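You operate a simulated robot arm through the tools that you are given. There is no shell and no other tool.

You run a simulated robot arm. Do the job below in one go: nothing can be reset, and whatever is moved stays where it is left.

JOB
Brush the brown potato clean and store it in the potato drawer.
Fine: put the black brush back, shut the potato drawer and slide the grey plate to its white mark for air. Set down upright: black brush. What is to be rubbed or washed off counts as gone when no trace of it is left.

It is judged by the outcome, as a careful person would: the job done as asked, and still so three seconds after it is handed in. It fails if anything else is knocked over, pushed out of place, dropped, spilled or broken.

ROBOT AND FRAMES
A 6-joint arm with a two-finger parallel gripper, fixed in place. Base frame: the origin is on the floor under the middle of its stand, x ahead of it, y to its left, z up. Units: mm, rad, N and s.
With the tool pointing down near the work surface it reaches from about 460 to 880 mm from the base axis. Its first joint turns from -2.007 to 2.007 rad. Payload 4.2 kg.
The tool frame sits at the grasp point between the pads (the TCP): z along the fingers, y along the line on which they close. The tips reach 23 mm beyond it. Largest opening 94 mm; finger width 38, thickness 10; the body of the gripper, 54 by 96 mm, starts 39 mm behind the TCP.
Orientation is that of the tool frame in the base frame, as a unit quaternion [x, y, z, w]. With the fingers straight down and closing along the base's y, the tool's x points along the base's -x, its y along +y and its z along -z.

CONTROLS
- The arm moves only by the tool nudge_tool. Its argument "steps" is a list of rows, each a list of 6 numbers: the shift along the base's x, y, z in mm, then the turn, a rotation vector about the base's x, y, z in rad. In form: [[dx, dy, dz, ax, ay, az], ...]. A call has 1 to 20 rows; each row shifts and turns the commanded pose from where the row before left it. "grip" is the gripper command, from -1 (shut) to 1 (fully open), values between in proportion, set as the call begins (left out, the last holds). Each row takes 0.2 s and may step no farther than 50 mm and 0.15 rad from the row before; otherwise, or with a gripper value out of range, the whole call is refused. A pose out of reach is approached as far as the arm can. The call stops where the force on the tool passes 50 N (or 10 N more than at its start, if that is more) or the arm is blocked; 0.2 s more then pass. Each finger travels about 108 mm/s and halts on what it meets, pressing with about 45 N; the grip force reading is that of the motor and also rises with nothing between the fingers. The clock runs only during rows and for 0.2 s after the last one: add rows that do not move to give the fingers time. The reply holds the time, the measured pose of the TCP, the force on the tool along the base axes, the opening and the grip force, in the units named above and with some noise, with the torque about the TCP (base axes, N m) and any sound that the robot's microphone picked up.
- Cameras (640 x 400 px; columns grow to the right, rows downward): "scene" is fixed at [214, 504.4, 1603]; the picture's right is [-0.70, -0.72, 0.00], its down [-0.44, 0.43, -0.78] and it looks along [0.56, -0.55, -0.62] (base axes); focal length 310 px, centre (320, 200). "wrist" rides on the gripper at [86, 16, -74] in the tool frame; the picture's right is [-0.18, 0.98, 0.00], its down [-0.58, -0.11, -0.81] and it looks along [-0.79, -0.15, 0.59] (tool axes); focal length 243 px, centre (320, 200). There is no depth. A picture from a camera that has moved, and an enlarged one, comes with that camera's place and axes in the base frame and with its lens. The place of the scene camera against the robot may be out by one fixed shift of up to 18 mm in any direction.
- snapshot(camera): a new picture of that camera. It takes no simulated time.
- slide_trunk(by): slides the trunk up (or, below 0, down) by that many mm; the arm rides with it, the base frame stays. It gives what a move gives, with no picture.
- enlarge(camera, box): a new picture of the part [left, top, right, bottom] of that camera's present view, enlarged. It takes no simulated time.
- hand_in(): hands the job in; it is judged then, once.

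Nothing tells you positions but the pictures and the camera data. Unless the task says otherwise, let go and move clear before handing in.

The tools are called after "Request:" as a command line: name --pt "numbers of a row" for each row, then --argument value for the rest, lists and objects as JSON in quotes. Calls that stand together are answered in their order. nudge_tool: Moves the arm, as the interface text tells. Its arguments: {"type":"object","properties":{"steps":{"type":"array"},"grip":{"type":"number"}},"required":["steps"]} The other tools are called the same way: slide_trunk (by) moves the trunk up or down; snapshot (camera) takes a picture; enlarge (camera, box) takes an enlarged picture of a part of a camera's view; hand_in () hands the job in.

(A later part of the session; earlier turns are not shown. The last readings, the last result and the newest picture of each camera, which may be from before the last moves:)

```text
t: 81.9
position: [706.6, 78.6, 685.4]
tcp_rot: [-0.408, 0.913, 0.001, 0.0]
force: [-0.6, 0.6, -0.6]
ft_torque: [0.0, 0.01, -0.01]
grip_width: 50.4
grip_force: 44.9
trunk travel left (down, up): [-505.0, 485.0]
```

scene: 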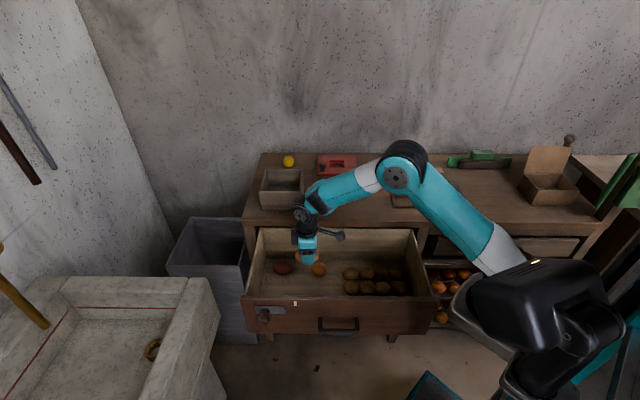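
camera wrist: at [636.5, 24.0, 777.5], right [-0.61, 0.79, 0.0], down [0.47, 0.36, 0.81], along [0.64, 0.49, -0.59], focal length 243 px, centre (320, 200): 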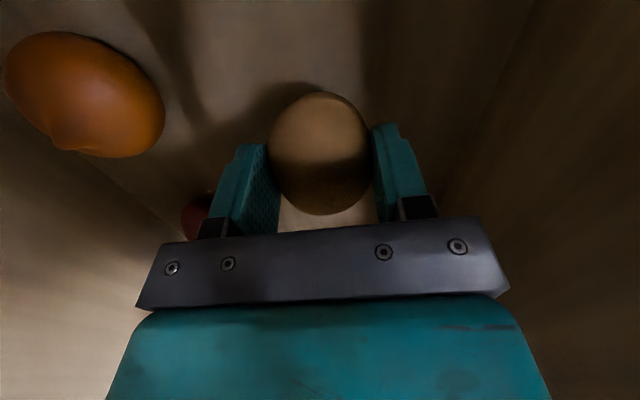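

Request:
nudge_tool --pt "0 0 -2 0 0 0" --pt "0 0 0 0 0 0"

Request:
nudge_tool --pt "0 0 -2 0 0 0" --pt "0 0 0 0 0 0"

Request:
snapshot --camera "wrist"

```text
t: 82.5
position: [706.3, 78.0, 682.8]
tcp_rot: [-0.408, 0.913, 0.001, 0.0]
force: [-1.3, -0.2, 3.2]
ft_torque: [0.02, 0.09, 0.01]
grip_width: 50.3
grip_force: 45.2
trunk travel left (down, up): [-505.0, 485.0]
```

```text
t: 83.1
position: [706.4, 76.3, 682.7]
tcp_rot: [-0.407, 0.913, 0.002, 0.001]
force: [-2.1, -1.5, 26.4]
ft_torque: [-0.08, 0.28, 0.03]
grip_width: 50.2
grip_force: 44.8
trunk travel left (down, up): [-505.0, 485.0]
```

```text
taken
camera wrist: at [636.5, 23.1, 758.7], right [-0.61, 0.79, 0.0], down [0.47, 0.36, 0.81], along [0.64, 0.49, -0.59], focal length 243 px, centre (320, 200)
```

wrist: 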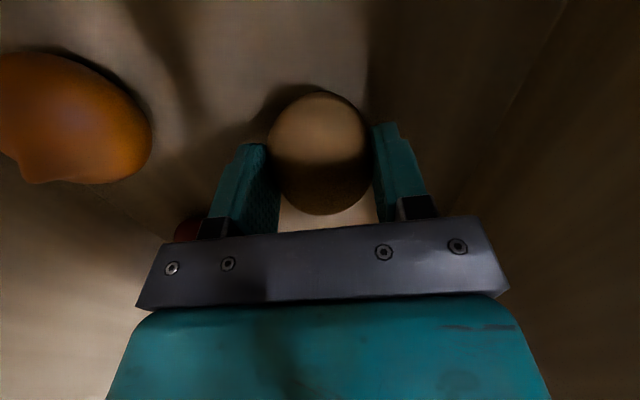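

The potato touches the drawer floor. I ease off 1.5 mm, open to about 72 mm and rise straight up.

Request:
nudge_tool --pt "0 0 1.5 0 0 0" --pt "0 0 0 0 0 0"

Request:
nudge_tool --pt "0 0 0 0 0 0" --pt "0 0 0 0 0 0" --pt "0 0 0 0 0 0" --grip 0.55

Request:
snapshot --camera "wrist"

```text
t: 83.7
position: [707.4, 78.3, 683.6]
tcp_rot: [-0.408, 0.913, 0.0, 0.0]
force: [0.1, -1.4, 23.0]
ft_torque: [-0.07, 0.09, -0.03]
grip_width: 50.3
grip_force: 44.9
trunk travel left (down, up): [-505.0, 485.0]
```

```text
t: 84.5
position: [706.4, 77.6, 681.8]
tcp_rot: [-0.409, 0.913, 0.001, -0.001]
force: [-0.3, 0.7, 0.8]
ft_torque: [-0.03, 0.02, 0.0]
grip_width: 73.0
grip_force: 0.0
trunk travel left (down, up): [-505.0, 485.0]
```

```text
taken
camera wrist: at [636.6, 23.4, 757.7], right [-0.61, 0.79, 0.0], down [0.47, 0.36, 0.81], along [0.64, 0.49, -0.59], focal length 243 px, centre (320, 200)
```

wrist: 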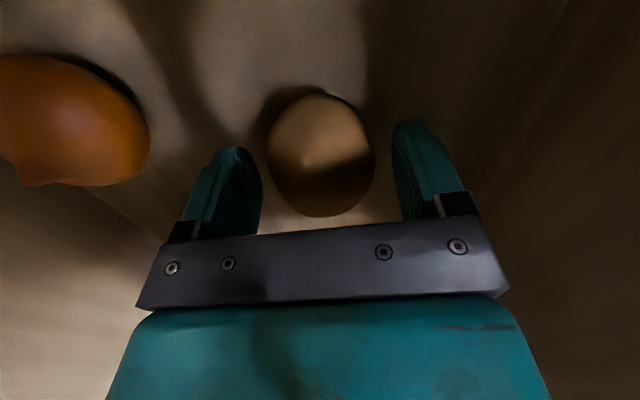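

The potato is released on the drawer floor. I rise straight up out of the drawer and then look at the drawer front.

Request:
nudge_tool --pt "0 0 8 0 0 0" --pt "0 0 20 0 0 0" --pt "0 0 35 0 0 0" --pt "0 0 40 0 0 0" --pt "0 0 40 0 0 0"

Request:
slide_trunk --by 180

Request:
enlarge --camera "scene" --box '[230, 220, 440, 350]'

Request:
snapshot --camera "wrist"

```text
t: 85.7
position: [708.0, 76.7, 826.5]
tcp_rot: [-0.408, 0.913, 0.001, 0.0]
force: [-0.2, -0.5, -0.5]
ft_torque: [-0.03, 0.01, -0.04]
grip_width: 73.3
grip_force: 0.2
trunk travel left (down, up): [-505.0, 485.0]
```

```text
t: 87.7
position: [707.8, 77.2, 1006.7]
tcp_rot: [-0.409, 0.913, 0.001, 0.0]
force: [-0.1, 0.9, 0.1]
ft_torque: [-0.04, 0.02, 0.0]
grip_width: 72.8
grip_force: 0.1
trunk travel left (down, up): [-685.0, 305.0]
```

```text
3.05 times, centred on (335, 285) of scene
camera zoom: at [214.0, 504.4, 1603.0], right [-0.7, -0.72, 0.0], down [-0.44, 0.43, -0.78], along [0.56, -0.55, -0.62], focal length 944 px, centre (274, -59)
```

zoom: 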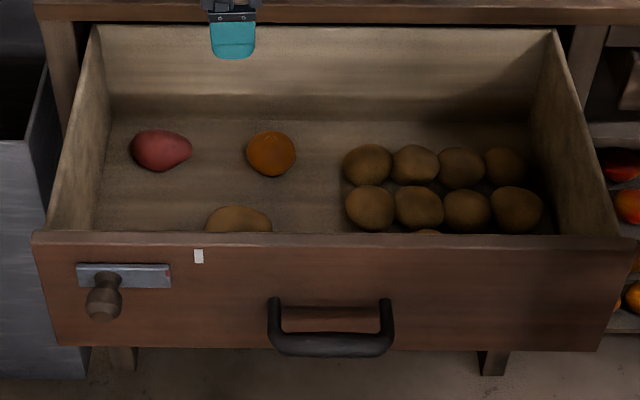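

```text
taken
camera wrist: at [637.9, 22.8, 1081.6], right [-0.61, 0.79, 0.0], down [0.47, 0.36, 0.81], along [0.64, 0.49, -0.59], focal length 243 px, centre (320, 200)
```

wrist: 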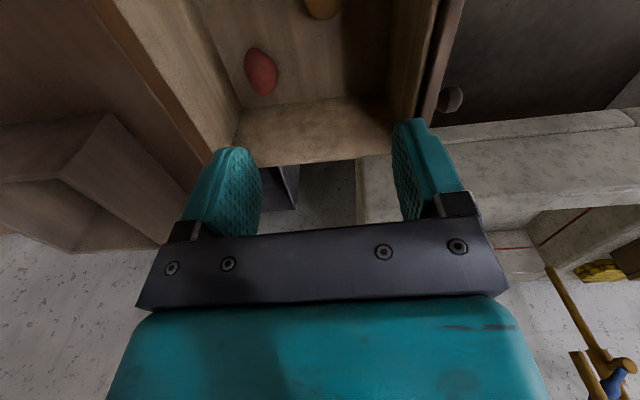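

The potato lies in the drawer in front of the orange. Now I zoom on the grey plate, its knob and the white mark.

Request:
enlarge --camera "scene" --box '[245, 295, 305, 335]'

Request:
enlarge --camera "scene" --box '[305, 300, 375, 345]'

```text
10.00 times, centred on (275, 315) of scene
camera zoom: at [214.0, 504.4, 1603.0], right [-0.7, -0.72, 0.0], down [-0.44, 0.43, -0.78], along [0.56, -0.55, -0.62], focal length 3098 px, centre (770, -950)
```

zoom: 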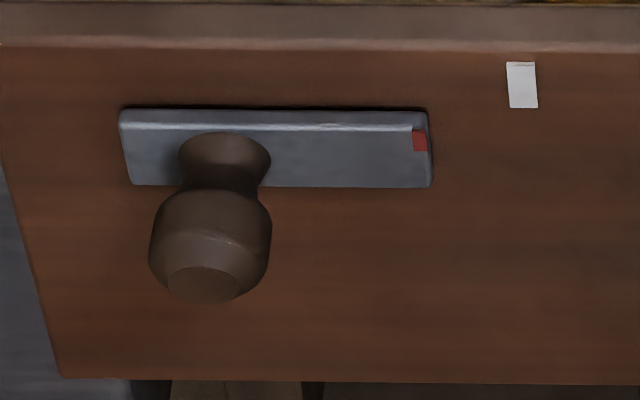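

```text
8.89 times, centred on (340, 322) of scene
camera zoom: at [214.0, 504.4, 1603.0], right [-0.7, -0.72, 0.0], down [-0.44, 0.43, -0.78], along [0.56, -0.55, -0.62], focal length 2753 px, centre (142, -889)
```

zoom: 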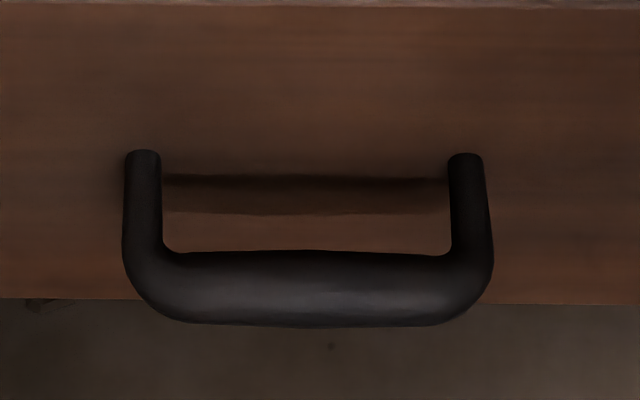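

The plate carries a red index mark near its right end; it must slide about 31 mm to the right to sit under the white mark. I'll turn the gripper so it can bracket the knob from above (camera on the outside) and move above the knob, near (675, 278).

Request:
nudge_tool --pt "-4 18 0 0 0 -0.147" --pt "-4 18 0 0 0 -0.147" --pt "-4 18 0 0 0 -0.147" --pt "-4 18 0 0 0 -0.147" --pt "-4 18 0 0 0 -0.147" --pt "-4 18 0 0 0 -0.147" --pt "-4 18 0 0 0 -0.147" --pt "-4 18 0 0 0 -0.147" --pt "-4 18 0 0 0 -0.147" --pt "-4 18 0 0 0 -0.147" --pt "-5 20 0 0 0 -0.146" --pt "0 0 0 0 0 0" --grip 1

Request:
snapshot --camera "wrist"

Request:
snapshot --camera "scene"

```text
t: 90.3
position: [662.6, 276.9, 1005.3]
tcp_rot: [0.379, 0.925, 0.001, 0.001]
force: [0.9, 0.2, 0.0]
ft_torque: [0.03, 0.01, 0.0]
grip_width: 93.9
grip_force: 0.0
trunk travel left (down, up): [-685.0, 305.0]
```

```text
taken
camera wrist: at [612.2, 348.1, 1081.7], right [0.82, 0.57, 0.0], down [0.34, -0.49, 0.81], along [0.46, -0.66, -0.59], focal length 243 px, centre (320, 200)
```

wrist: 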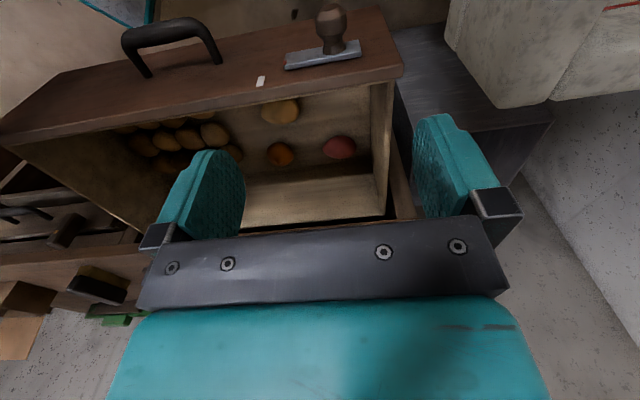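

```text
taken
```

scene: 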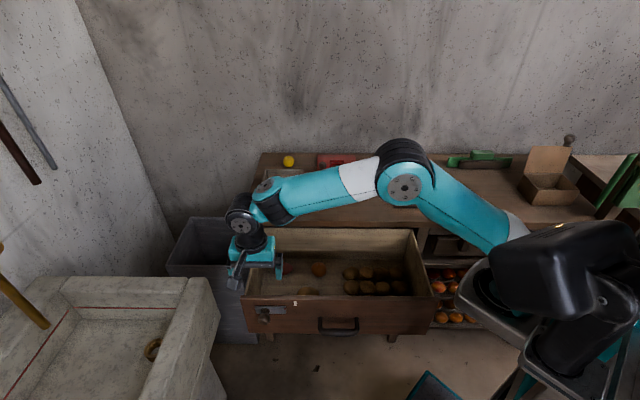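

This wrist view shows the drawer front, knob and mark clearly. I enlarge it to measure.

Request:
enlarge --camera "wrist" --box '[230, 0, 410, 110]'

Request:
enlarge --camera "wrist" --box '[100, 0, 280, 110]'

```text
3.56 times, centred on (320, 55) of wrist
camera zoom: at [612.2, 348.1, 1081.7], right [0.82, 0.57, 0.0], down [0.34, -0.49, 0.81], along [0.46, -0.66, -0.59], focal length 863 px, centre (320, 716)
```

zoom: 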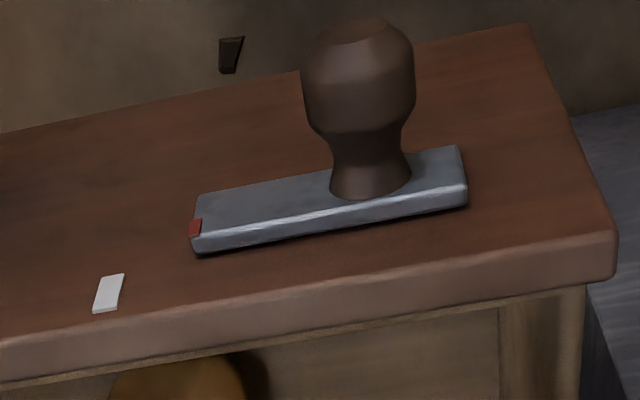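

```text
3.56 times, centred on (190, 55) of wrist
camera zoom: at [612.2, 348.1, 1081.7], right [0.82, 0.57, 0.0], down [0.34, -0.49, 0.81], along [0.46, -0.66, -0.59], focal length 863 px, centre (782, 716)
```

zoom: 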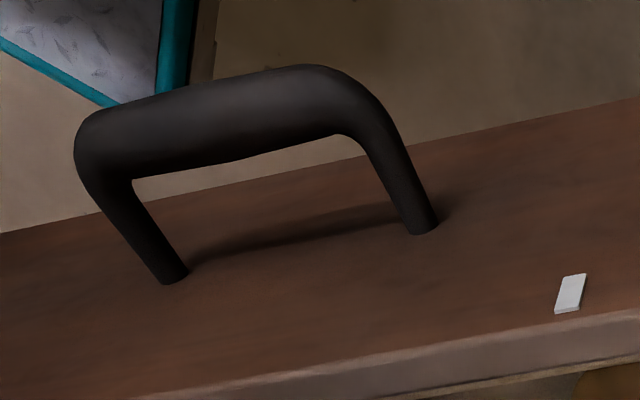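

The knob head's centre triangulates consistently to (676, 277, 775), the plate face at depth v≈319, and the drawer top edge at z≈827. I align slightly in front of it and lower.

Request:
nudge_tool --pt "9 4 0 0 0 0" --pt "0 0 0 0 0 0"

Request:
slide_trunk --by -150

Request:
snapshot --camera "wrist"

Request:
enlarge --camera "scene" --box '[200, 200, 340, 340]'

```text
t: 90.9
position: [672.2, 279.9, 1005.0]
tcp_rot: [0.378, 0.926, 0.0, 0.0]
force: [0.3, -0.1, -0.2]
ft_torque: [0.02, -0.02, -0.01]
grip_width: 93.7
grip_force: 0.1
trunk travel left (down, up): [-685.0, 305.0]
```

```text
t: 92.6
position: [672.6, 280.7, 856.1]
tcp_rot: [0.378, 0.926, 0.0, 0.0]
force: [-0.1, -0.3, -0.1]
ft_torque: [-0.03, -0.02, 0.0]
grip_width: 94.2
grip_force: 0.1
trunk travel left (down, up): [-535.0, 455.0]
```

```text
taken
camera wrist: at [621.3, 351.7, 931.8], right [0.82, 0.57, 0.0], down [0.34, -0.49, 0.81], along [0.46, -0.66, -0.59], focal length 243 px, centre (320, 200)
```

wrist: 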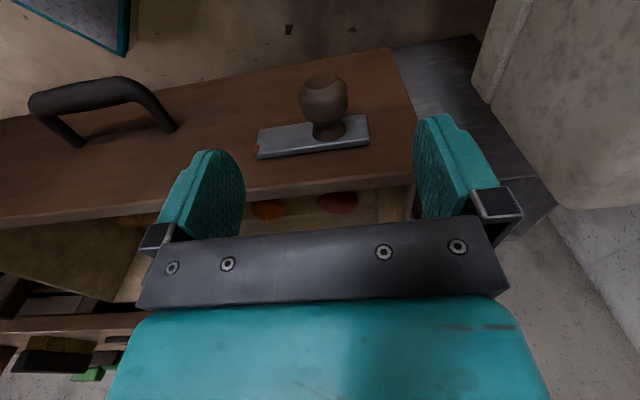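

```text
2.86 times, centred on (270, 270) of scene
camera zoom: at [214.0, 504.4, 1603.0], right [-0.7, -0.72, 0.0], down [-0.44, 0.43, -0.78], along [0.56, -0.55, -0.62], focal length 885 px, centre (463, 0)
```

zoom: 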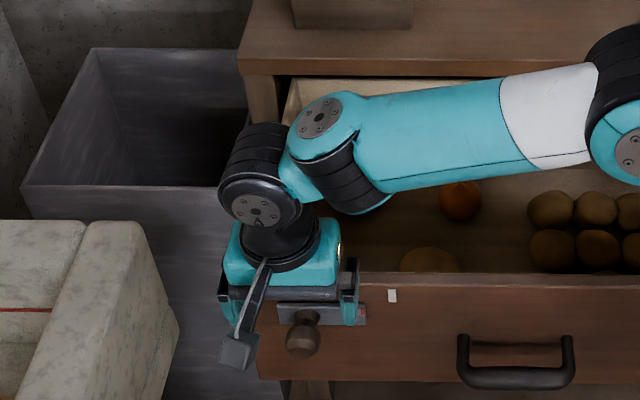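

The knob sits centred between the open fingers. I lower to the knob's height.

Request:
nudge_tool --pt "0 0 -25 0 0 0" --pt "0 0 -25 0 0 0" --pt "0 0 -15 0 0 0" --pt "0 0 -10 0 0 0" --pt "0 0 0 0 0 0"

Request:
snapshot --camera "wrist"

Request:
enlarge --camera "scene" --box '[230, 250, 320, 340]'

```text
t: 93.8
position: [673.3, 280.7, 780.4]
tcp_rot: [0.377, 0.926, 0.0, 0.0]
force: [-0.5, -0.8, 0.0]
ft_torque: [0.02, 0.02, 0.0]
grip_width: 94.1
grip_force: 0.0
trunk travel left (down, up): [-535.0, 455.0]
```

```text
taken
camera wrist: at [621.5, 351.3, 856.0], right [0.82, 0.57, 0.0], down [0.34, -0.49, 0.81], along [0.46, -0.66, -0.59], focal length 243 px, centre (320, 200)
```

wrist: 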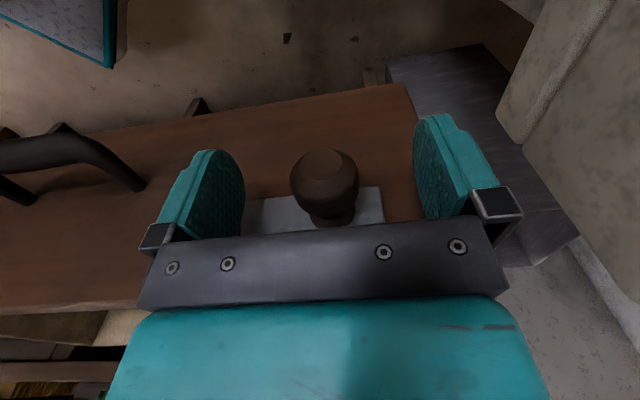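

```text
4.44 times, centred on (275, 295) of scene
camera zoom: at [214.0, 504.4, 1603.0], right [-0.7, -0.72, 0.0], down [-0.44, 0.43, -0.78], along [0.56, -0.55, -0.62], focal length 1377 px, centre (520, -222)
```

zoom: 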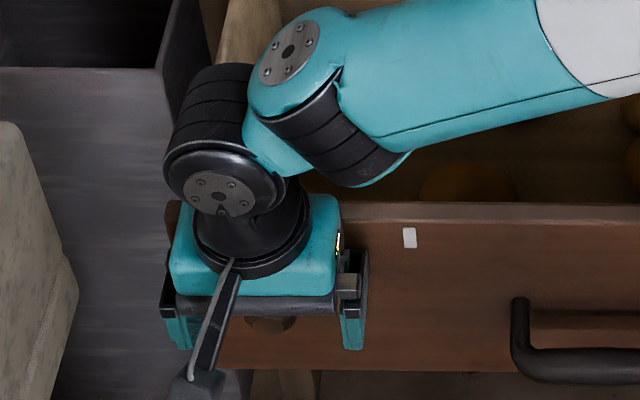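

The knob is between the fingers. I close on it.

Request:
nudge_tool --pt "0 0 0 0 0 0" --pt "0 0 0 0 0 0" --pt "0 0 0 0 0 0" --pt "0 0 0 0 0 0" --grip -1

Request:
snapshot --camera "wrist"

```text
t: 94.8
position: [673.3, 280.2, 781.3]
tcp_rot: [0.379, 0.925, 0.001, 0.0]
force: [-1.4, 1.0, -1.3]
ft_torque: [-0.02, 0.01, -0.68]
grip_width: 33.1
grip_force: 44.8
trunk travel left (down, up): [-535.0, 455.0]
```

```text
taken
camera wrist: at [621.7, 351.3, 856.2], right [0.82, 0.57, 0.0], down [0.34, -0.49, 0.81], along [0.46, -0.66, -0.59], focal length 243 px, centre (320, 200)
```

wrist: 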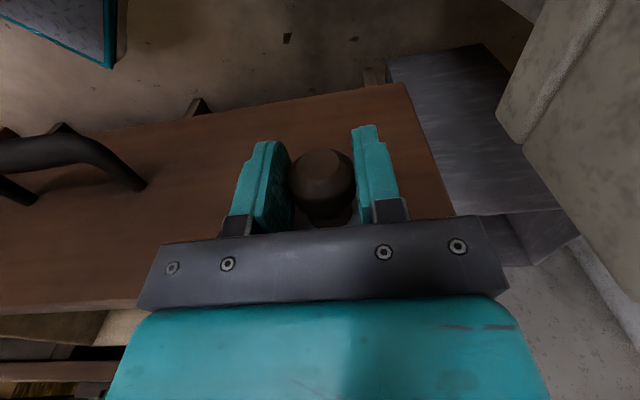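

The knob is held (33 mm). I slide it towards the white mark in small steps, first about 20 mm.

Request:
nudge_tool --pt "-2 -2.05 0 0 0 0" --pt "-3 -3.07 0 0 0 0" --pt "-3 -3.07 0 0 0 0" --pt "-3 -3.07 0 0 0 0" --pt "-3 -3.07 0 0 0 0" --pt "0 0 0 0 0 0"

Request:
enlarge --camera "scene" --box '[245, 290, 315, 340]'

Request:
snapshot --camera "wrist"

```text
t: 96.2
position: [657.6, 265.4, 781.4]
tcp_rot: [0.378, 0.926, 0.0, 0.0]
force: [-1.2, 0.8, -8.0]
ft_torque: [0.04, 0.0, -0.88]
grip_width: 33.2
grip_force: 44.9
trunk travel left (down, up): [-535.0, 455.0]
```

```text
8.00 times, centred on (280, 315) of scene
camera zoom: at [214.0, 504.4, 1603.0], right [-0.7, -0.72, 0.0], down [-0.44, 0.43, -0.78], along [0.56, -0.55, -0.62], focal length 2478 px, centre (640, -720)
```

zoom: 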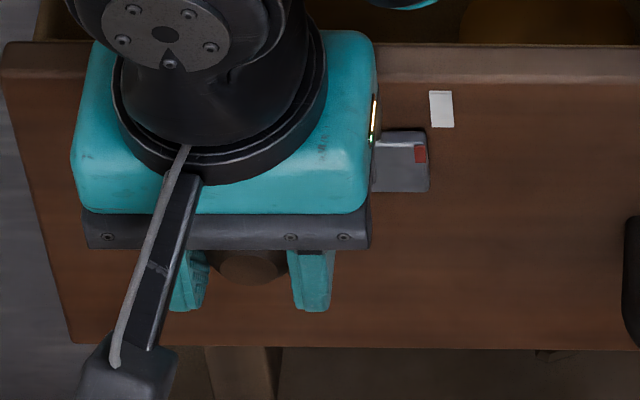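

```text
taken
camera wrist: at [606.7, 337.1, 856.2], right [0.82, 0.57, 0.0], down [0.34, -0.48, 0.81], along [0.46, -0.66, -0.59], focal length 243 px, centre (320, 200)
```

wrist: 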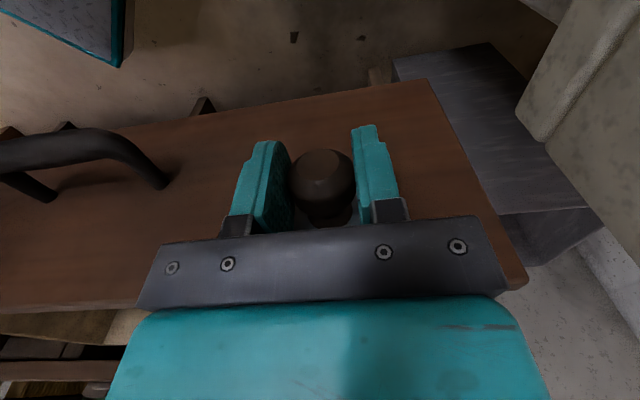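

The plate slides with the knob; the red index needs about 9 mm more to be under the white mark.

Request:
nudge_tool --pt "-2.1 -2.15 0 0 0 0" --pt "-2.1 -2.15 0 0 0 0" --pt "-2.1 -2.15 0 0 0 0" --pt "0 0 0 0 0 0"

Request:
enlarge --camera "scene" --box '[280, 295, 310, 320]'

```text
t: 97.2
position: [652.0, 260.0, 780.6]
tcp_rot: [0.378, 0.926, 0.001, 0.0]
force: [-1.6, -0.1, -6.4]
ft_torque: [0.08, 0.11, -0.7]
grip_width: 33.0
grip_force: 44.6
trunk travel left (down, up): [-535.0, 455.0]
```

```text
16.00 times, centred on (295, 308) of scene
camera zoom: at [214.0, 504.4, 1603.0], right [-0.7, -0.72, 0.0], down [-0.44, 0.43, -0.78], along [0.56, -0.55, -0.62], focal length 4956 px, centre (720, -1520)
```

zoom: 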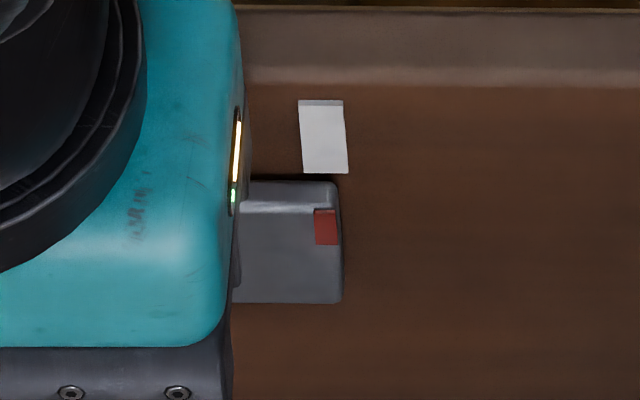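

Only about 0.8 mm is left. I make the final nudge and release the knob.

Request:
nudge_tool --pt "-0.6 -0.6 0 0 0 0" --pt "0 0 0 0 0 0"

Request:
enlarge --camera "scene" --box '[280, 295, 310, 320]'

Request:
nudge_tool --pt "0 0 0 0 0 0" --pt "0 0 0 0 0 0" --pt "0 0 0 0 0 0" --pt "0 0 0 0 0 0" --grip 1

Request:
enlarge --camera "scene" --box '[280, 295, 310, 320]'

```text
t: 97.8
position: [651.0, 260.1, 780.8]
tcp_rot: [0.378, 0.926, 0.001, 0.0]
force: [-1.0, 0.7, -4.2]
ft_torque: [0.07, 0.09, -0.71]
grip_width: 33.3
grip_force: 45.2
trunk travel left (down, up): [-535.0, 455.0]
```

```text
16.00 times, centred on (295, 308) of scene
camera zoom: at [214.0, 504.4, 1603.0], right [-0.7, -0.72, 0.0], down [-0.44, 0.43, -0.78], along [0.56, -0.55, -0.62], focal length 4956 px, centre (720, -1520)
```

zoom: 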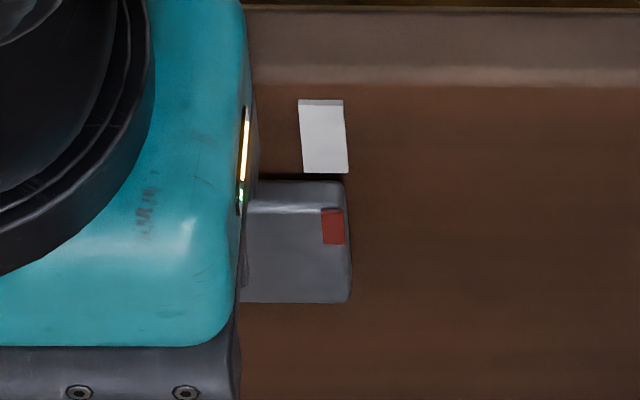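

```text
t: 98.8
position: [651.4, 259.8, 780.5]
tcp_rot: [0.378, 0.926, 0.001, 0.0]
force: [0.0, -0.4, 0.2]
ft_torque: [-0.04, -0.01, 0.0]
grip_width: 94.2
grip_force: 0.1
trunk travel left (down, up): [-535.0, 455.0]
```

```text
16.00 times, centred on (295, 308) of scene
camera zoom: at [214.0, 504.4, 1603.0], right [-0.7, -0.72, 0.0], down [-0.44, 0.43, -0.78], along [0.56, -0.55, -0.62], focal length 4956 px, centre (720, -1520)
```

zoom: 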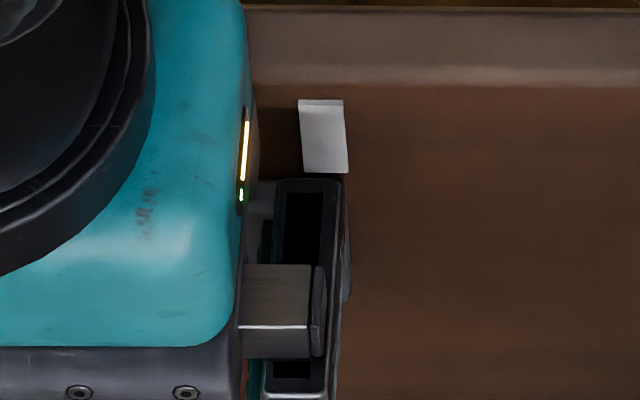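

Aligned within about half a millimetre. I rise clear and verify the plate from both cameras.

Request:
nudge_tool --pt "0 0 20 0 0 0" --pt "0 0 30 0 0 0" --pt "0 0 40 0 0 0" --pt "0 0 40 0 0 0" --pt "0 0 40 0 0 0" --pt "0 0 40 0 0 0" --pt "0 0 0 0 0 0"

Request:
enlarge --camera "scene" --box '[255, 295, 315, 335]'

Request:
snapshot --camera "wrist"

Request:
enlarge --camera "wrist" --box '[220, 0, 420, 120]'

```text
t: 100.4
position: [650.2, 257.1, 990.6]
tcp_rot: [0.378, 0.926, 0.001, 0.0]
force: [0.9, 0.6, -0.3]
ft_torque: [-0.04, 0.0, 0.0]
grip_width: 94.0
grip_force: 0.1
trunk travel left (down, up): [-535.0, 455.0]
```

```text
10.00 times, centred on (285, 315) of scene
camera zoom: at [214.0, 504.4, 1603.0], right [-0.7, -0.72, 0.0], down [-0.44, 0.43, -0.78], along [0.56, -0.55, -0.62], focal length 3098 px, centre (670, -950)
```

zoom: 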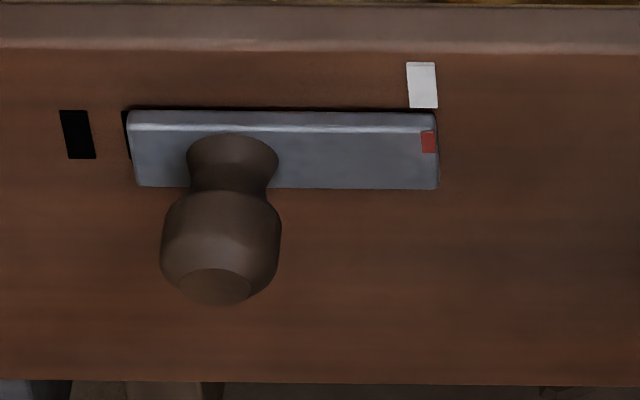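

```text
taken
camera wrist: at [598.7, 329.2, 1065.8], right [0.82, 0.57, 0.0], down [0.34, -0.49, 0.81], along [0.46, -0.66, -0.59], focal length 243 px, centre (320, 200)
```

wrist: 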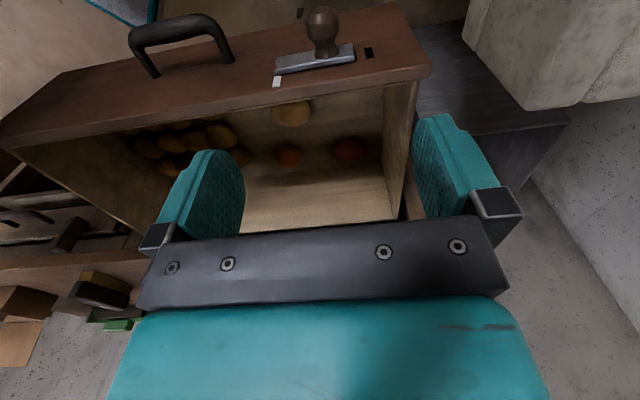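

```text
3.20 times, centred on (320, 60) of wrist
camera zoom: at [598.7, 329.2, 1065.8], right [0.82, 0.57, 0.0], down [0.34, -0.49, 0.81], along [0.46, -0.66, -0.59], focal length 776 px, centre (320, 648)
```

zoom: 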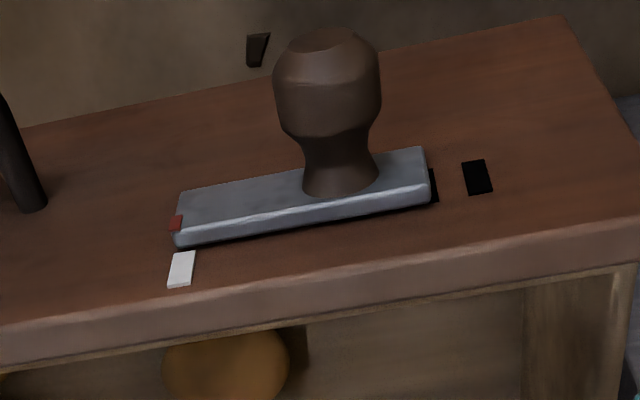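

The plate's red index now sits under the white mark, with the air slots partly uncovered. Next I close the gripper, move in front of the drawer centre, and tilt the fingers forward to push the drawer shut.

Request:
nudge_tool --pt "-25 -12 0 0 0 0" --pt "-35 -17 0 0 0 0" --pt "-35 -17 0 0 0 0" --pt "-35 -17 0 0 0 0" --pt "-30 -15 0 0 0 0" --pt "-15 -7.6 0 0 0 0" --pt "0 0 0 -0.1 -0.1023 0" --pt "0 0 0 -0.1 -0.1023 0" --pt "0 0 0 -0.1 -0.1023 0" --pt "0 0 0 -0.1 -0.1023 0" --pt "0 0 0 -0.1 -0.1023 0" --pt "0 0 0 0 0 0" --grip -1

Request:
snapshot --camera "wrist"

Request:
snapshot --camera "scene"

```text
t: 103.0
position: [477.2, 173.5, 991.6]
tcp_rot: [0.354, 0.867, -0.132, 0.325]
force: [0.5, -0.9, -0.8]
ft_torque: [-0.01, 0.0, 0.01]
grip_width: 0.0
grip_force: 42.0
trunk travel left (down, up): [-535.0, 455.0]
```

```text
taken
camera wrist: at [405.5, 263.6, 991.5], right [0.79, 0.61, 0.12], down [-0.14, -0.02, 0.99], along [0.6, -0.8, 0.07], focal length 243 px, centre (320, 200)
```

wrist: 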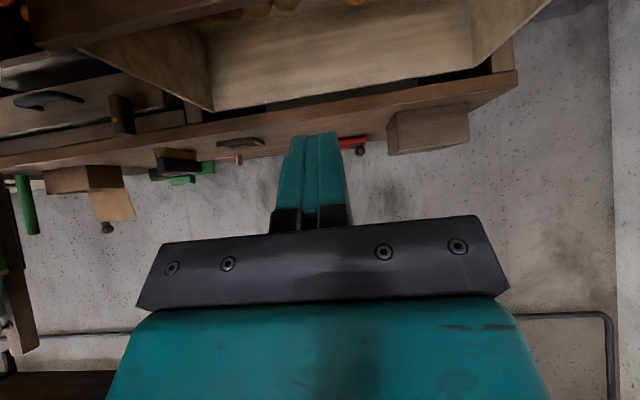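

```text
taken
```

scene: 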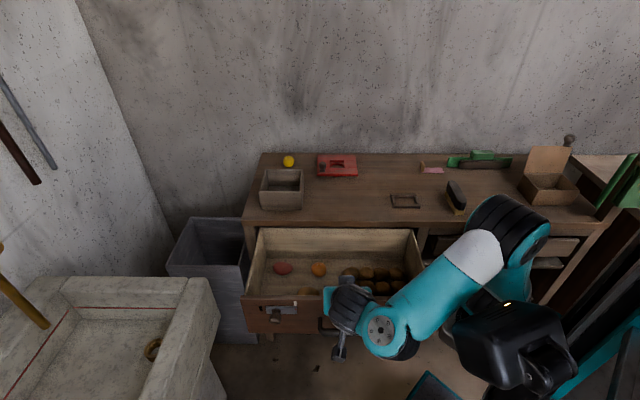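

The tilted pose works and the arm is clear of the bench. I lower to pushing height in front of the drawer board.

Request:
slide_trunk --by -150

Request:
nudge_tool --pt "0 0 -20 0 0 0" --pt "0 0 -20 0 0 0" --pt "0 0 -14 0 0 0" --pt "0 0 0 0 0 0"

Request:
snapshot --camera "wrist"

Request:
snapshot --camera "scene"

```text
t: 104.8
position: [475.7, 172.6, 841.9]
tcp_rot: [0.353, 0.868, -0.131, 0.325]
force: [0.4, -0.2, 0.9]
ft_torque: [0.0, 0.01, -0.01]
grip_width: 0.1
grip_force: 42.4
trunk travel left (down, up): [-385.0, 605.0]
```

```text
t: 105.8
position: [475.9, 174.7, 785.4]
tcp_rot: [0.353, 0.868, -0.13, 0.325]
force: [0.3, -0.2, 0.8]
ft_torque: [0.04, 0.04, 0.03]
grip_width: 0.0
grip_force: 42.2
trunk travel left (down, up): [-385.0, 605.0]
```

```text
taken
camera wrist: at [405.0, 264.8, 787.4], right [0.79, 0.61, 0.12], down [-0.14, -0.02, 0.99], along [0.6, -0.8, 0.07], focal length 243 px, centre (320, 200)
```

wrist: 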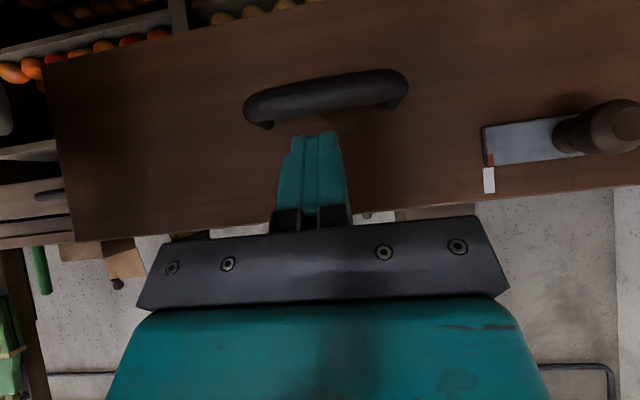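

```text
taken
```

scene: 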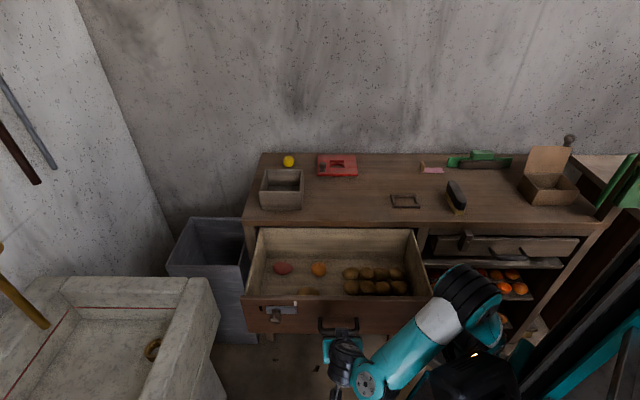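

The fingertips point at the board just above the handle. I advance until contact.

Request:
nudge_tool --pt "14.3 -14 0 0 0 0" --pt "14.3 -14 0 0 0 0" --pt "14.3 -14 0 0 0 0" --pt "10.7 -10.5 0 0 0 0" --pt "3.6 -3.5 0 0 0 0" --pt "3.6 -3.5 0 0 0 0" --pt "0 0 0 0 0 0"

Request:
enlarge --camera "scene" --box '[260, 270, 400, 370]'

```text
t: 107.4
position: [538.3, 114.9, 787.2]
tcp_rot: [0.353, 0.867, -0.131, 0.326]
force: [0.0, -0.2, 0.5]
ft_torque: [0.0, 0.01, 0.04]
grip_width: 0.0
grip_force: 42.1
trunk travel left (down, up): [-385.0, 605.0]
```

```text
4.00 times, centred on (330, 320) of scene
camera zoom: at [214.0, 504.4, 1603.0], right [-0.7, -0.72, 0.0], down [-0.44, 0.43, -0.78], along [0.56, -0.55, -0.62], focal length 1239 px, centre (280, -280)
```

zoom: 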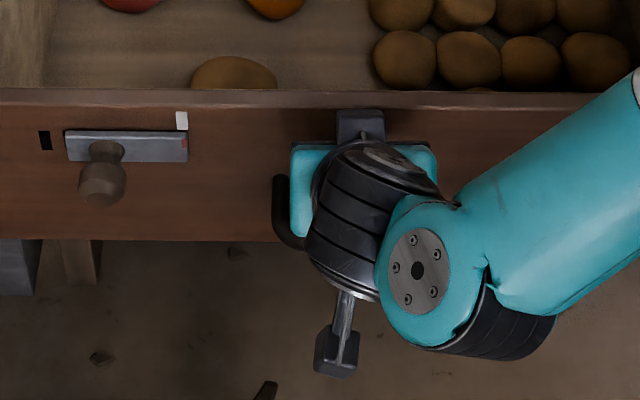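

Request:
nudge_tool --pt "5 -4.9 0 0 0 0" --pt "5 -4.9 0 0 0 0" --pt "7.1 -7 0 0 0 0" --pt "7.1 -7 0 0 0 0" --pt "0 0 0 0 0 0"

Request:
enlarge --camera "scene" --box '[230, 220, 440, 350]'

```text
t: 108.6
position: [561.8, 89.0, 787.9]
tcp_rot: [0.353, 0.868, -0.131, 0.325]
force: [0.3, 0.8, -0.4]
ft_torque: [0.03, 0.01, -0.01]
grip_width: 0.0
grip_force: 42.9
trunk travel left (down, up): [-385.0, 605.0]
```

```text
3.05 times, centred on (335, 285) of scene
camera zoom: at [214.0, 504.4, 1603.0], right [-0.7, -0.72, 0.0], down [-0.44, 0.43, -0.78], along [0.56, -0.55, -0.62], focal length 944 px, centre (274, -59)
```

zoom: 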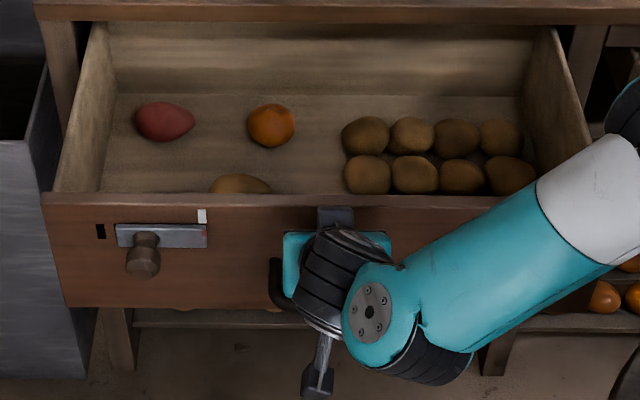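

The drawer moves easily. I keep pushing slowly so nothing inside rolls.

Request:
nudge_tool --pt "3.6 -3.5 0 0 0 0" --pt "4.3 -4.2 0 0 0 0" --pt "5 -4.9 0 0 0 0" --pt "5 -4.9 0 0 0 0" --pt "5 -4.9 0 0 0 0" --pt "5 -4.9 0 0 0 0" --pt "5 -4.9 0 0 0 0" --pt "5 -4.9 0 0 0 0" --pt "5 -4.9 0 0 0 0" --pt "5 -4.9 0 0 0 0" --pt "5 -4.9 0 0 0 0" --pt "5 -4.9 0 0 0 0" --pt "5 -4.9 0 0 0 0" --pt "5 -4.9 0 0 0 0" --pt "4.3 -4.2 0 0 0 0" --pt "3.6 -3.5 0 0 0 0"

Request:
snapshot --camera "scene"

Request:
snapshot --camera "wrist"

```text
t: 112.0
position: [636.6, 15.6, 787.6]
tcp_rot: [0.354, 0.867, -0.131, 0.325]
force: [-0.5, -0.5, -0.5]
ft_torque: [0.0, -0.02, 0.02]
grip_width: 0.0
grip_force: 43.0
trunk travel left (down, up): [-385.0, 605.0]
```

```text
taken
```

scene: 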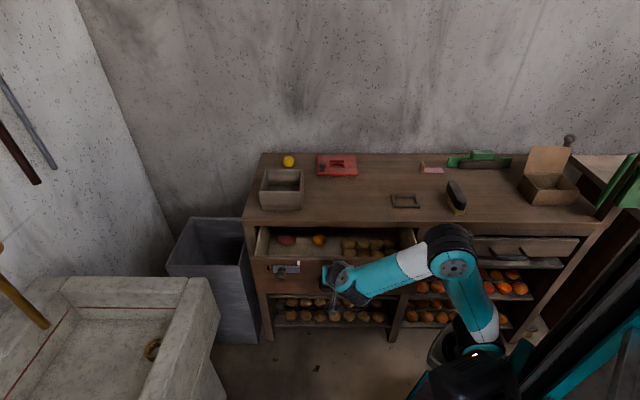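

```text
taken
camera wrist: at [566.5, 106.5, 787.9], right [0.79, 0.61, 0.12], down [-0.14, -0.02, 0.99], along [0.6, -0.8, 0.07], focal length 243 px, centre (320, 200)
```

wrist: 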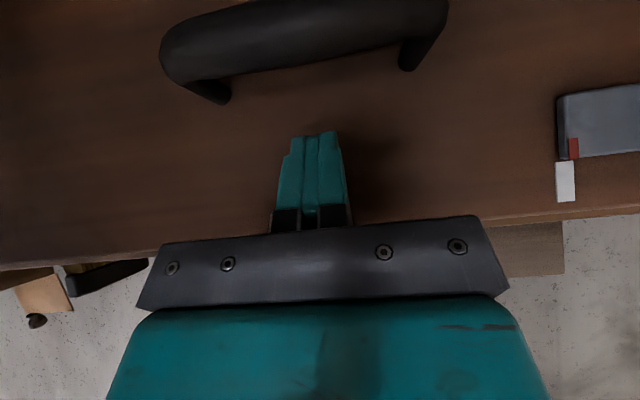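

The drawer is more than half closed with the contents in place. I continue.

Request:
nudge_tool --pt "3.6 -3.5 0 0 0 0" --pt "5 -4.9 0 0 0 0" --pt "5 -4.9 0 0 0 0" --pt "5 -4.9 0 0 0 0" --pt "5 -4.9 0 0 0 0" --pt "5 -4.9 0 0 0 0" --pt "5 -4.9 0 0 0 0" --pt "5 -4.9 0 0 0 0" --pt "5 -4.9 0 0 0 0" --pt "5 -4.9 0 0 0 0" --pt "5 -4.9 0 0 0 0" --pt "5 -4.9 0 0 0 0" --pt "5 -4.9 0 0 0 0" --pt "4.3 -4.2 0 0 0 0" --pt "3.6 -3.5 0 0 0 0"

Request:
enlarge --camera "scene" --box '[230, 190, 440, 350]'

Request:
snapshot --camera "wrist"

```text
t: 115.2
position: [707.7, -54.5, 788.0]
tcp_rot: [0.353, 0.868, -0.13, 0.324]
force: [-0.2, 0.4, 0.3]
ft_torque: [0.02, 0.0, 0.01]
grip_width: 0.1
grip_force: 42.6
trunk travel left (down, up): [-385.0, 605.0]
```

```text
2.50 times, centred on (335, 270) of scene
camera zoom: at [214.0, 504.4, 1603.0], right [-0.7, -0.72, 0.0], down [-0.44, 0.43, -0.78], along [0.56, -0.55, -0.62], focal length 774 px, centre (282, 25)
```

zoom: 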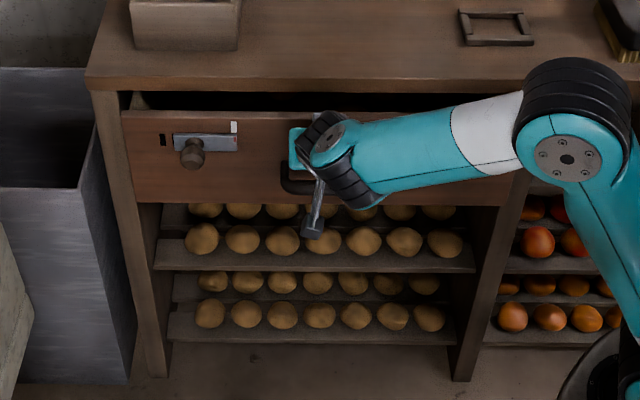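

```text
taken
camera wrist: at [637.4, 35.9, 787.7], right [0.79, 0.61, 0.12], down [-0.14, -0.02, 0.99], along [0.6, -0.8, 0.07], focal length 243 px, centre (320, 200)
```

wrist: 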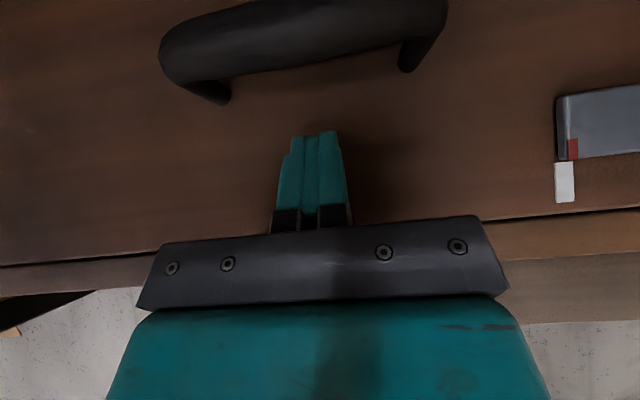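

Nearly closed. I keep pushing gently until it meets its stop.

Request:
nudge_tool --pt "3.6 -3.5 0 0 0 0" --pt "3.6 -3.5 0 0 0 0" --pt "3.6 -3.5 0 0 0 0" --pt "3.6 -3.5 0 0 0 0" --pt "3.6 -3.5 0 0 0 0" --pt "0 0 0 0 0 0"

Request:
enlarge --camera "scene" --box '[230, 190, 440, 350]'

```text
t: 116.6
position: [728.0, -71.1, 785.8]
tcp_rot: [0.353, 0.868, -0.13, 0.324]
force: [0.5, 0.1, 1.1]
ft_torque: [0.01, 0.0, -0.02]
grip_width: 0.0
grip_force: 42.6
trunk travel left (down, up): [-385.0, 605.0]
```

```text
2.50 times, centred on (335, 270) of scene
camera zoom: at [214.0, 504.4, 1603.0], right [-0.7, -0.72, 0.0], down [-0.44, 0.43, -0.78], along [0.56, -0.55, -0.62], focal length 774 px, centre (282, 25)
```

zoom: 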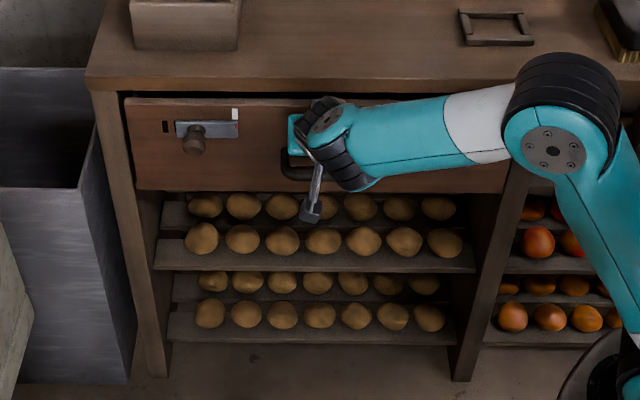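

Request:
nudge_tool --pt "2.9 -2.8 0 0 0 0" --pt "2.9 -2.8 0 0 0 0" --pt "2.9 -2.8 0 0 0 0" --pt "0 0 0 0 0 0"

Request:
nudge_tool --pt "2.2 -2.1 0 0 0 0" --pt "2.2 -2.1 0 0 0 0" --pt "0 0 0 0 0 0"

Request:
enlarge --camera "scene" --box '[230, 190, 440, 300]'

```text
t: 117.3
position: [730.7, -73.6, 787.3]
tcp_rot: [0.352, 0.87, -0.131, 0.319]
force: [-19.6, 12.6, 9.9]
ft_torque: [-0.09, -0.16, -0.17]
grip_width: 0.0
grip_force: 43.0
trunk travel left (down, up): [-385.0, 605.0]
stopped in row 3: the force on the tool passed its limit at 57 N (the readings are from after the stop); the commanded pose is now the measured one
```

```text
t: 117.7
position: [731.7, -73.7, 785.9]
tcp_rot: [0.351, 0.871, -0.131, 0.317]
force: [-19.2, 13.4, 10.3]
ft_torque: [-0.15, -0.09, -0.18]
grip_width: 0.0
grip_force: 42.2
trunk travel left (down, up): [-385.0, 605.0]
stopped in row 1: the force on the tool passed its limit at 57 N (the readings are from after the stop); the commanded pose is now the measured one
```

```text
3.05 times, centred on (335, 245) of scene
camera zoom: at [214.0, 504.4, 1603.0], right [-0.7, -0.72, 0.0], down [-0.44, 0.43, -0.78], along [0.56, -0.55, -0.62], focal length 944 px, centre (274, 63)
```

zoom: 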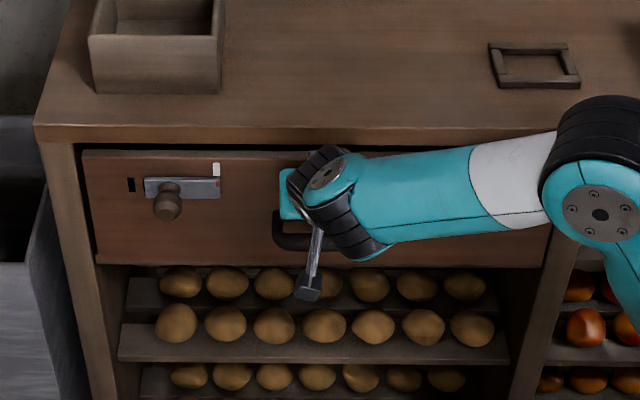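

The push met a firm stop with contact at the fingertips, so the drawer is at its end. I back off and inspect the closed drawer.

Request:
nudge_tool --pt "-3.6 3.5 0 0 0 0" --pt "-7.2 7 0 0 0 0" --pt "-14.3 14 0 0 0 0" --pt "-21.5 21 0 0 0 0" --pt "-28.6 28 0 0 0 0" --pt "-28.6 28 0 0 0 0" --pt "-28.6 28 0 0 0 0" --pt "0 0 0 0 0 0"

Request:
snapshot --camera "wrist"

Request:
enlarge --camera "scene" --box '[230, 190, 440, 300]'

```text
t: 119.5
position: [599.6, 54.3, 781.8]
tcp_rot: [0.352, 0.871, -0.131, 0.317]
force: [-0.3, 0.6, 0.5]
ft_torque: [-0.01, -0.01, 0.04]
grip_width: 0.0
grip_force: 42.1
trunk travel left (down, up): [-385.0, 605.0]
```

```text
taken
camera wrist: at [529.2, 143.7, 785.1], right [0.79, 0.61, 0.11], down [-0.13, -0.02, 0.99], along [0.61, -0.79, 0.06], focal length 243 px, centre (320, 200)
```

wrist: 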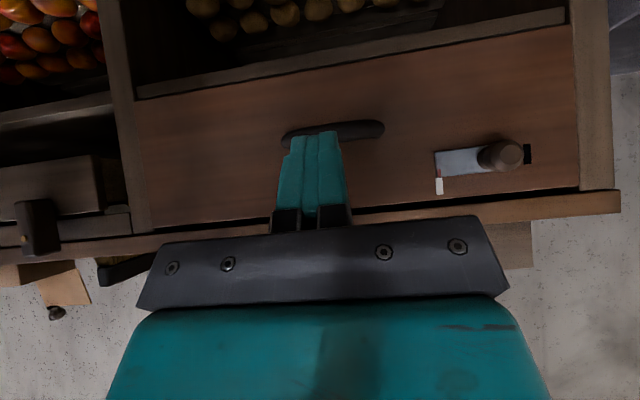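

```text
3.05 times, centred on (335, 245) of scene
camera zoom: at [214.0, 504.4, 1603.0], right [-0.7, -0.72, 0.0], down [-0.44, 0.43, -0.78], along [0.56, -0.55, -0.62], focal length 944 px, centre (274, 63)
```

zoom: 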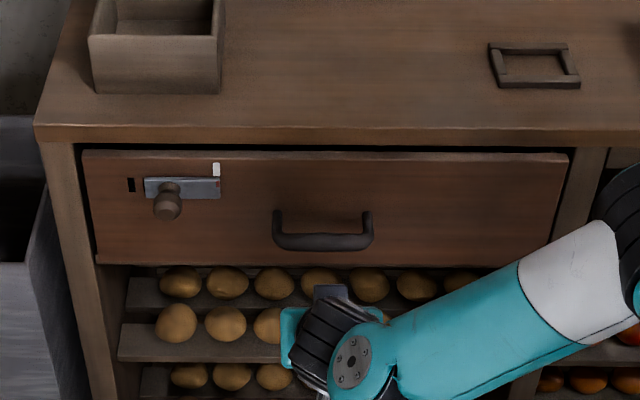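

The drawer looks shut. I zoom in to check that it's fully home and the plate still aligned.

Request:
enlarge --camera "scene" --box '[240, 225, 310, 285]'

Request:
enlarge --camera "scene" --box '[370, 225, 440, 285]'

Request:
enlarge --camera "wrist" --box '[410, 0, 640, 220]'

Request:
enlarge --camera "wrist" --box '[0, 60, 240, 260]'

```text
6.67 times, centred on (275, 255) of scene
camera zoom: at [214.0, 504.4, 1603.0], right [-0.7, -0.72, 0.0], down [-0.44, 0.43, -0.78], along [0.56, -0.55, -0.62], focal length 2065 px, centre (620, -167)
```

zoom: 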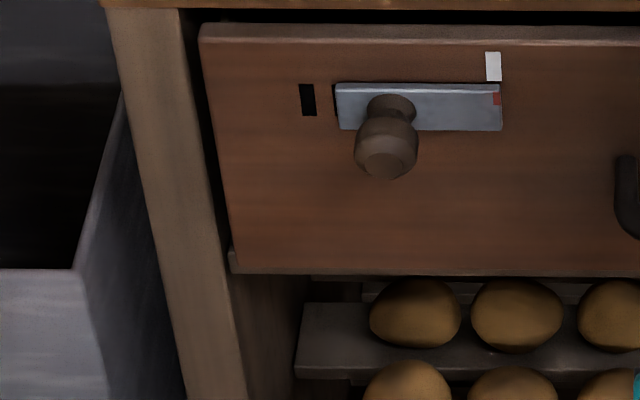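

```text
6.67 times, centred on (405, 255) of scene
camera zoom: at [214.0, 504.4, 1603.0], right [-0.7, -0.72, 0.0], down [-0.44, 0.43, -0.78], along [0.56, -0.55, -0.62], focal length 2065 px, centre (-247, -167)
```

zoom: 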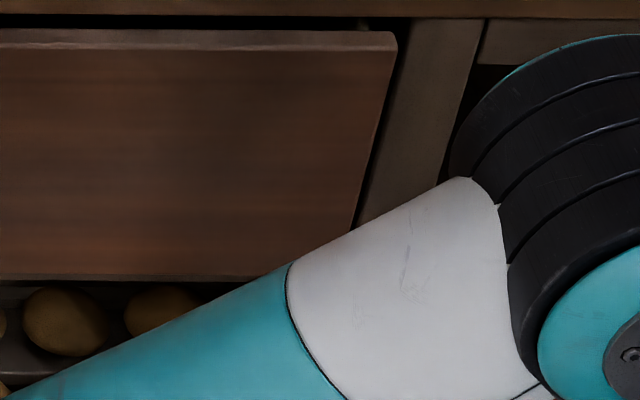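

```text
1.82 times, centred on (525, 110) of wrist
camera zoom: at [529.2, 143.7, 785.1], right [0.79, 0.61, 0.11], down [-0.13, -0.02, 0.99], along [0.61, -0.79, 0.06], focal length 441 px, centre (-53, 364)
```

zoom: 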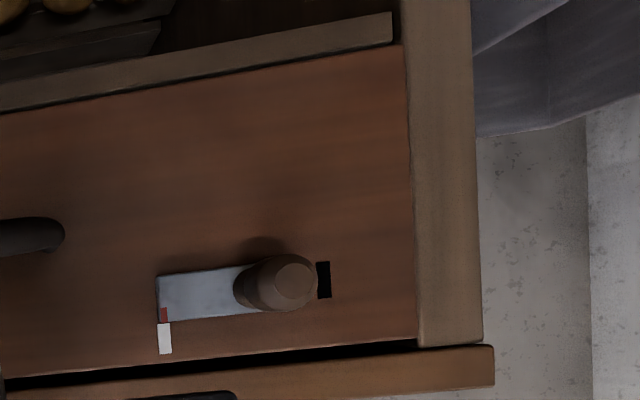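

```text
2.00 times, centred on (120, 160) of wrist
camera zoom: at [529.2, 143.7, 785.1], right [0.79, 0.61, 0.11], down [-0.13, -0.02, 0.99], along [0.61, -0.79, 0.06], focal length 485 px, centre (720, 280)
```

zoom: 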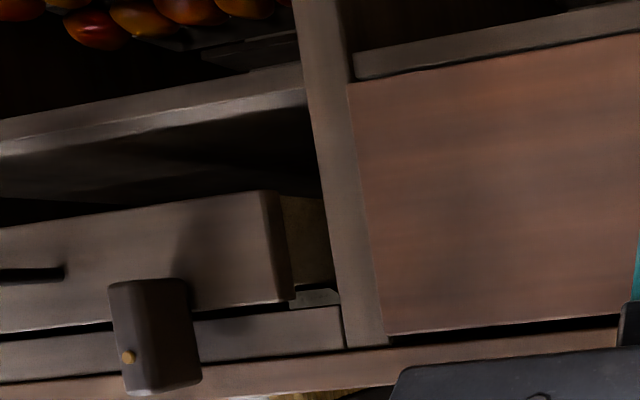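

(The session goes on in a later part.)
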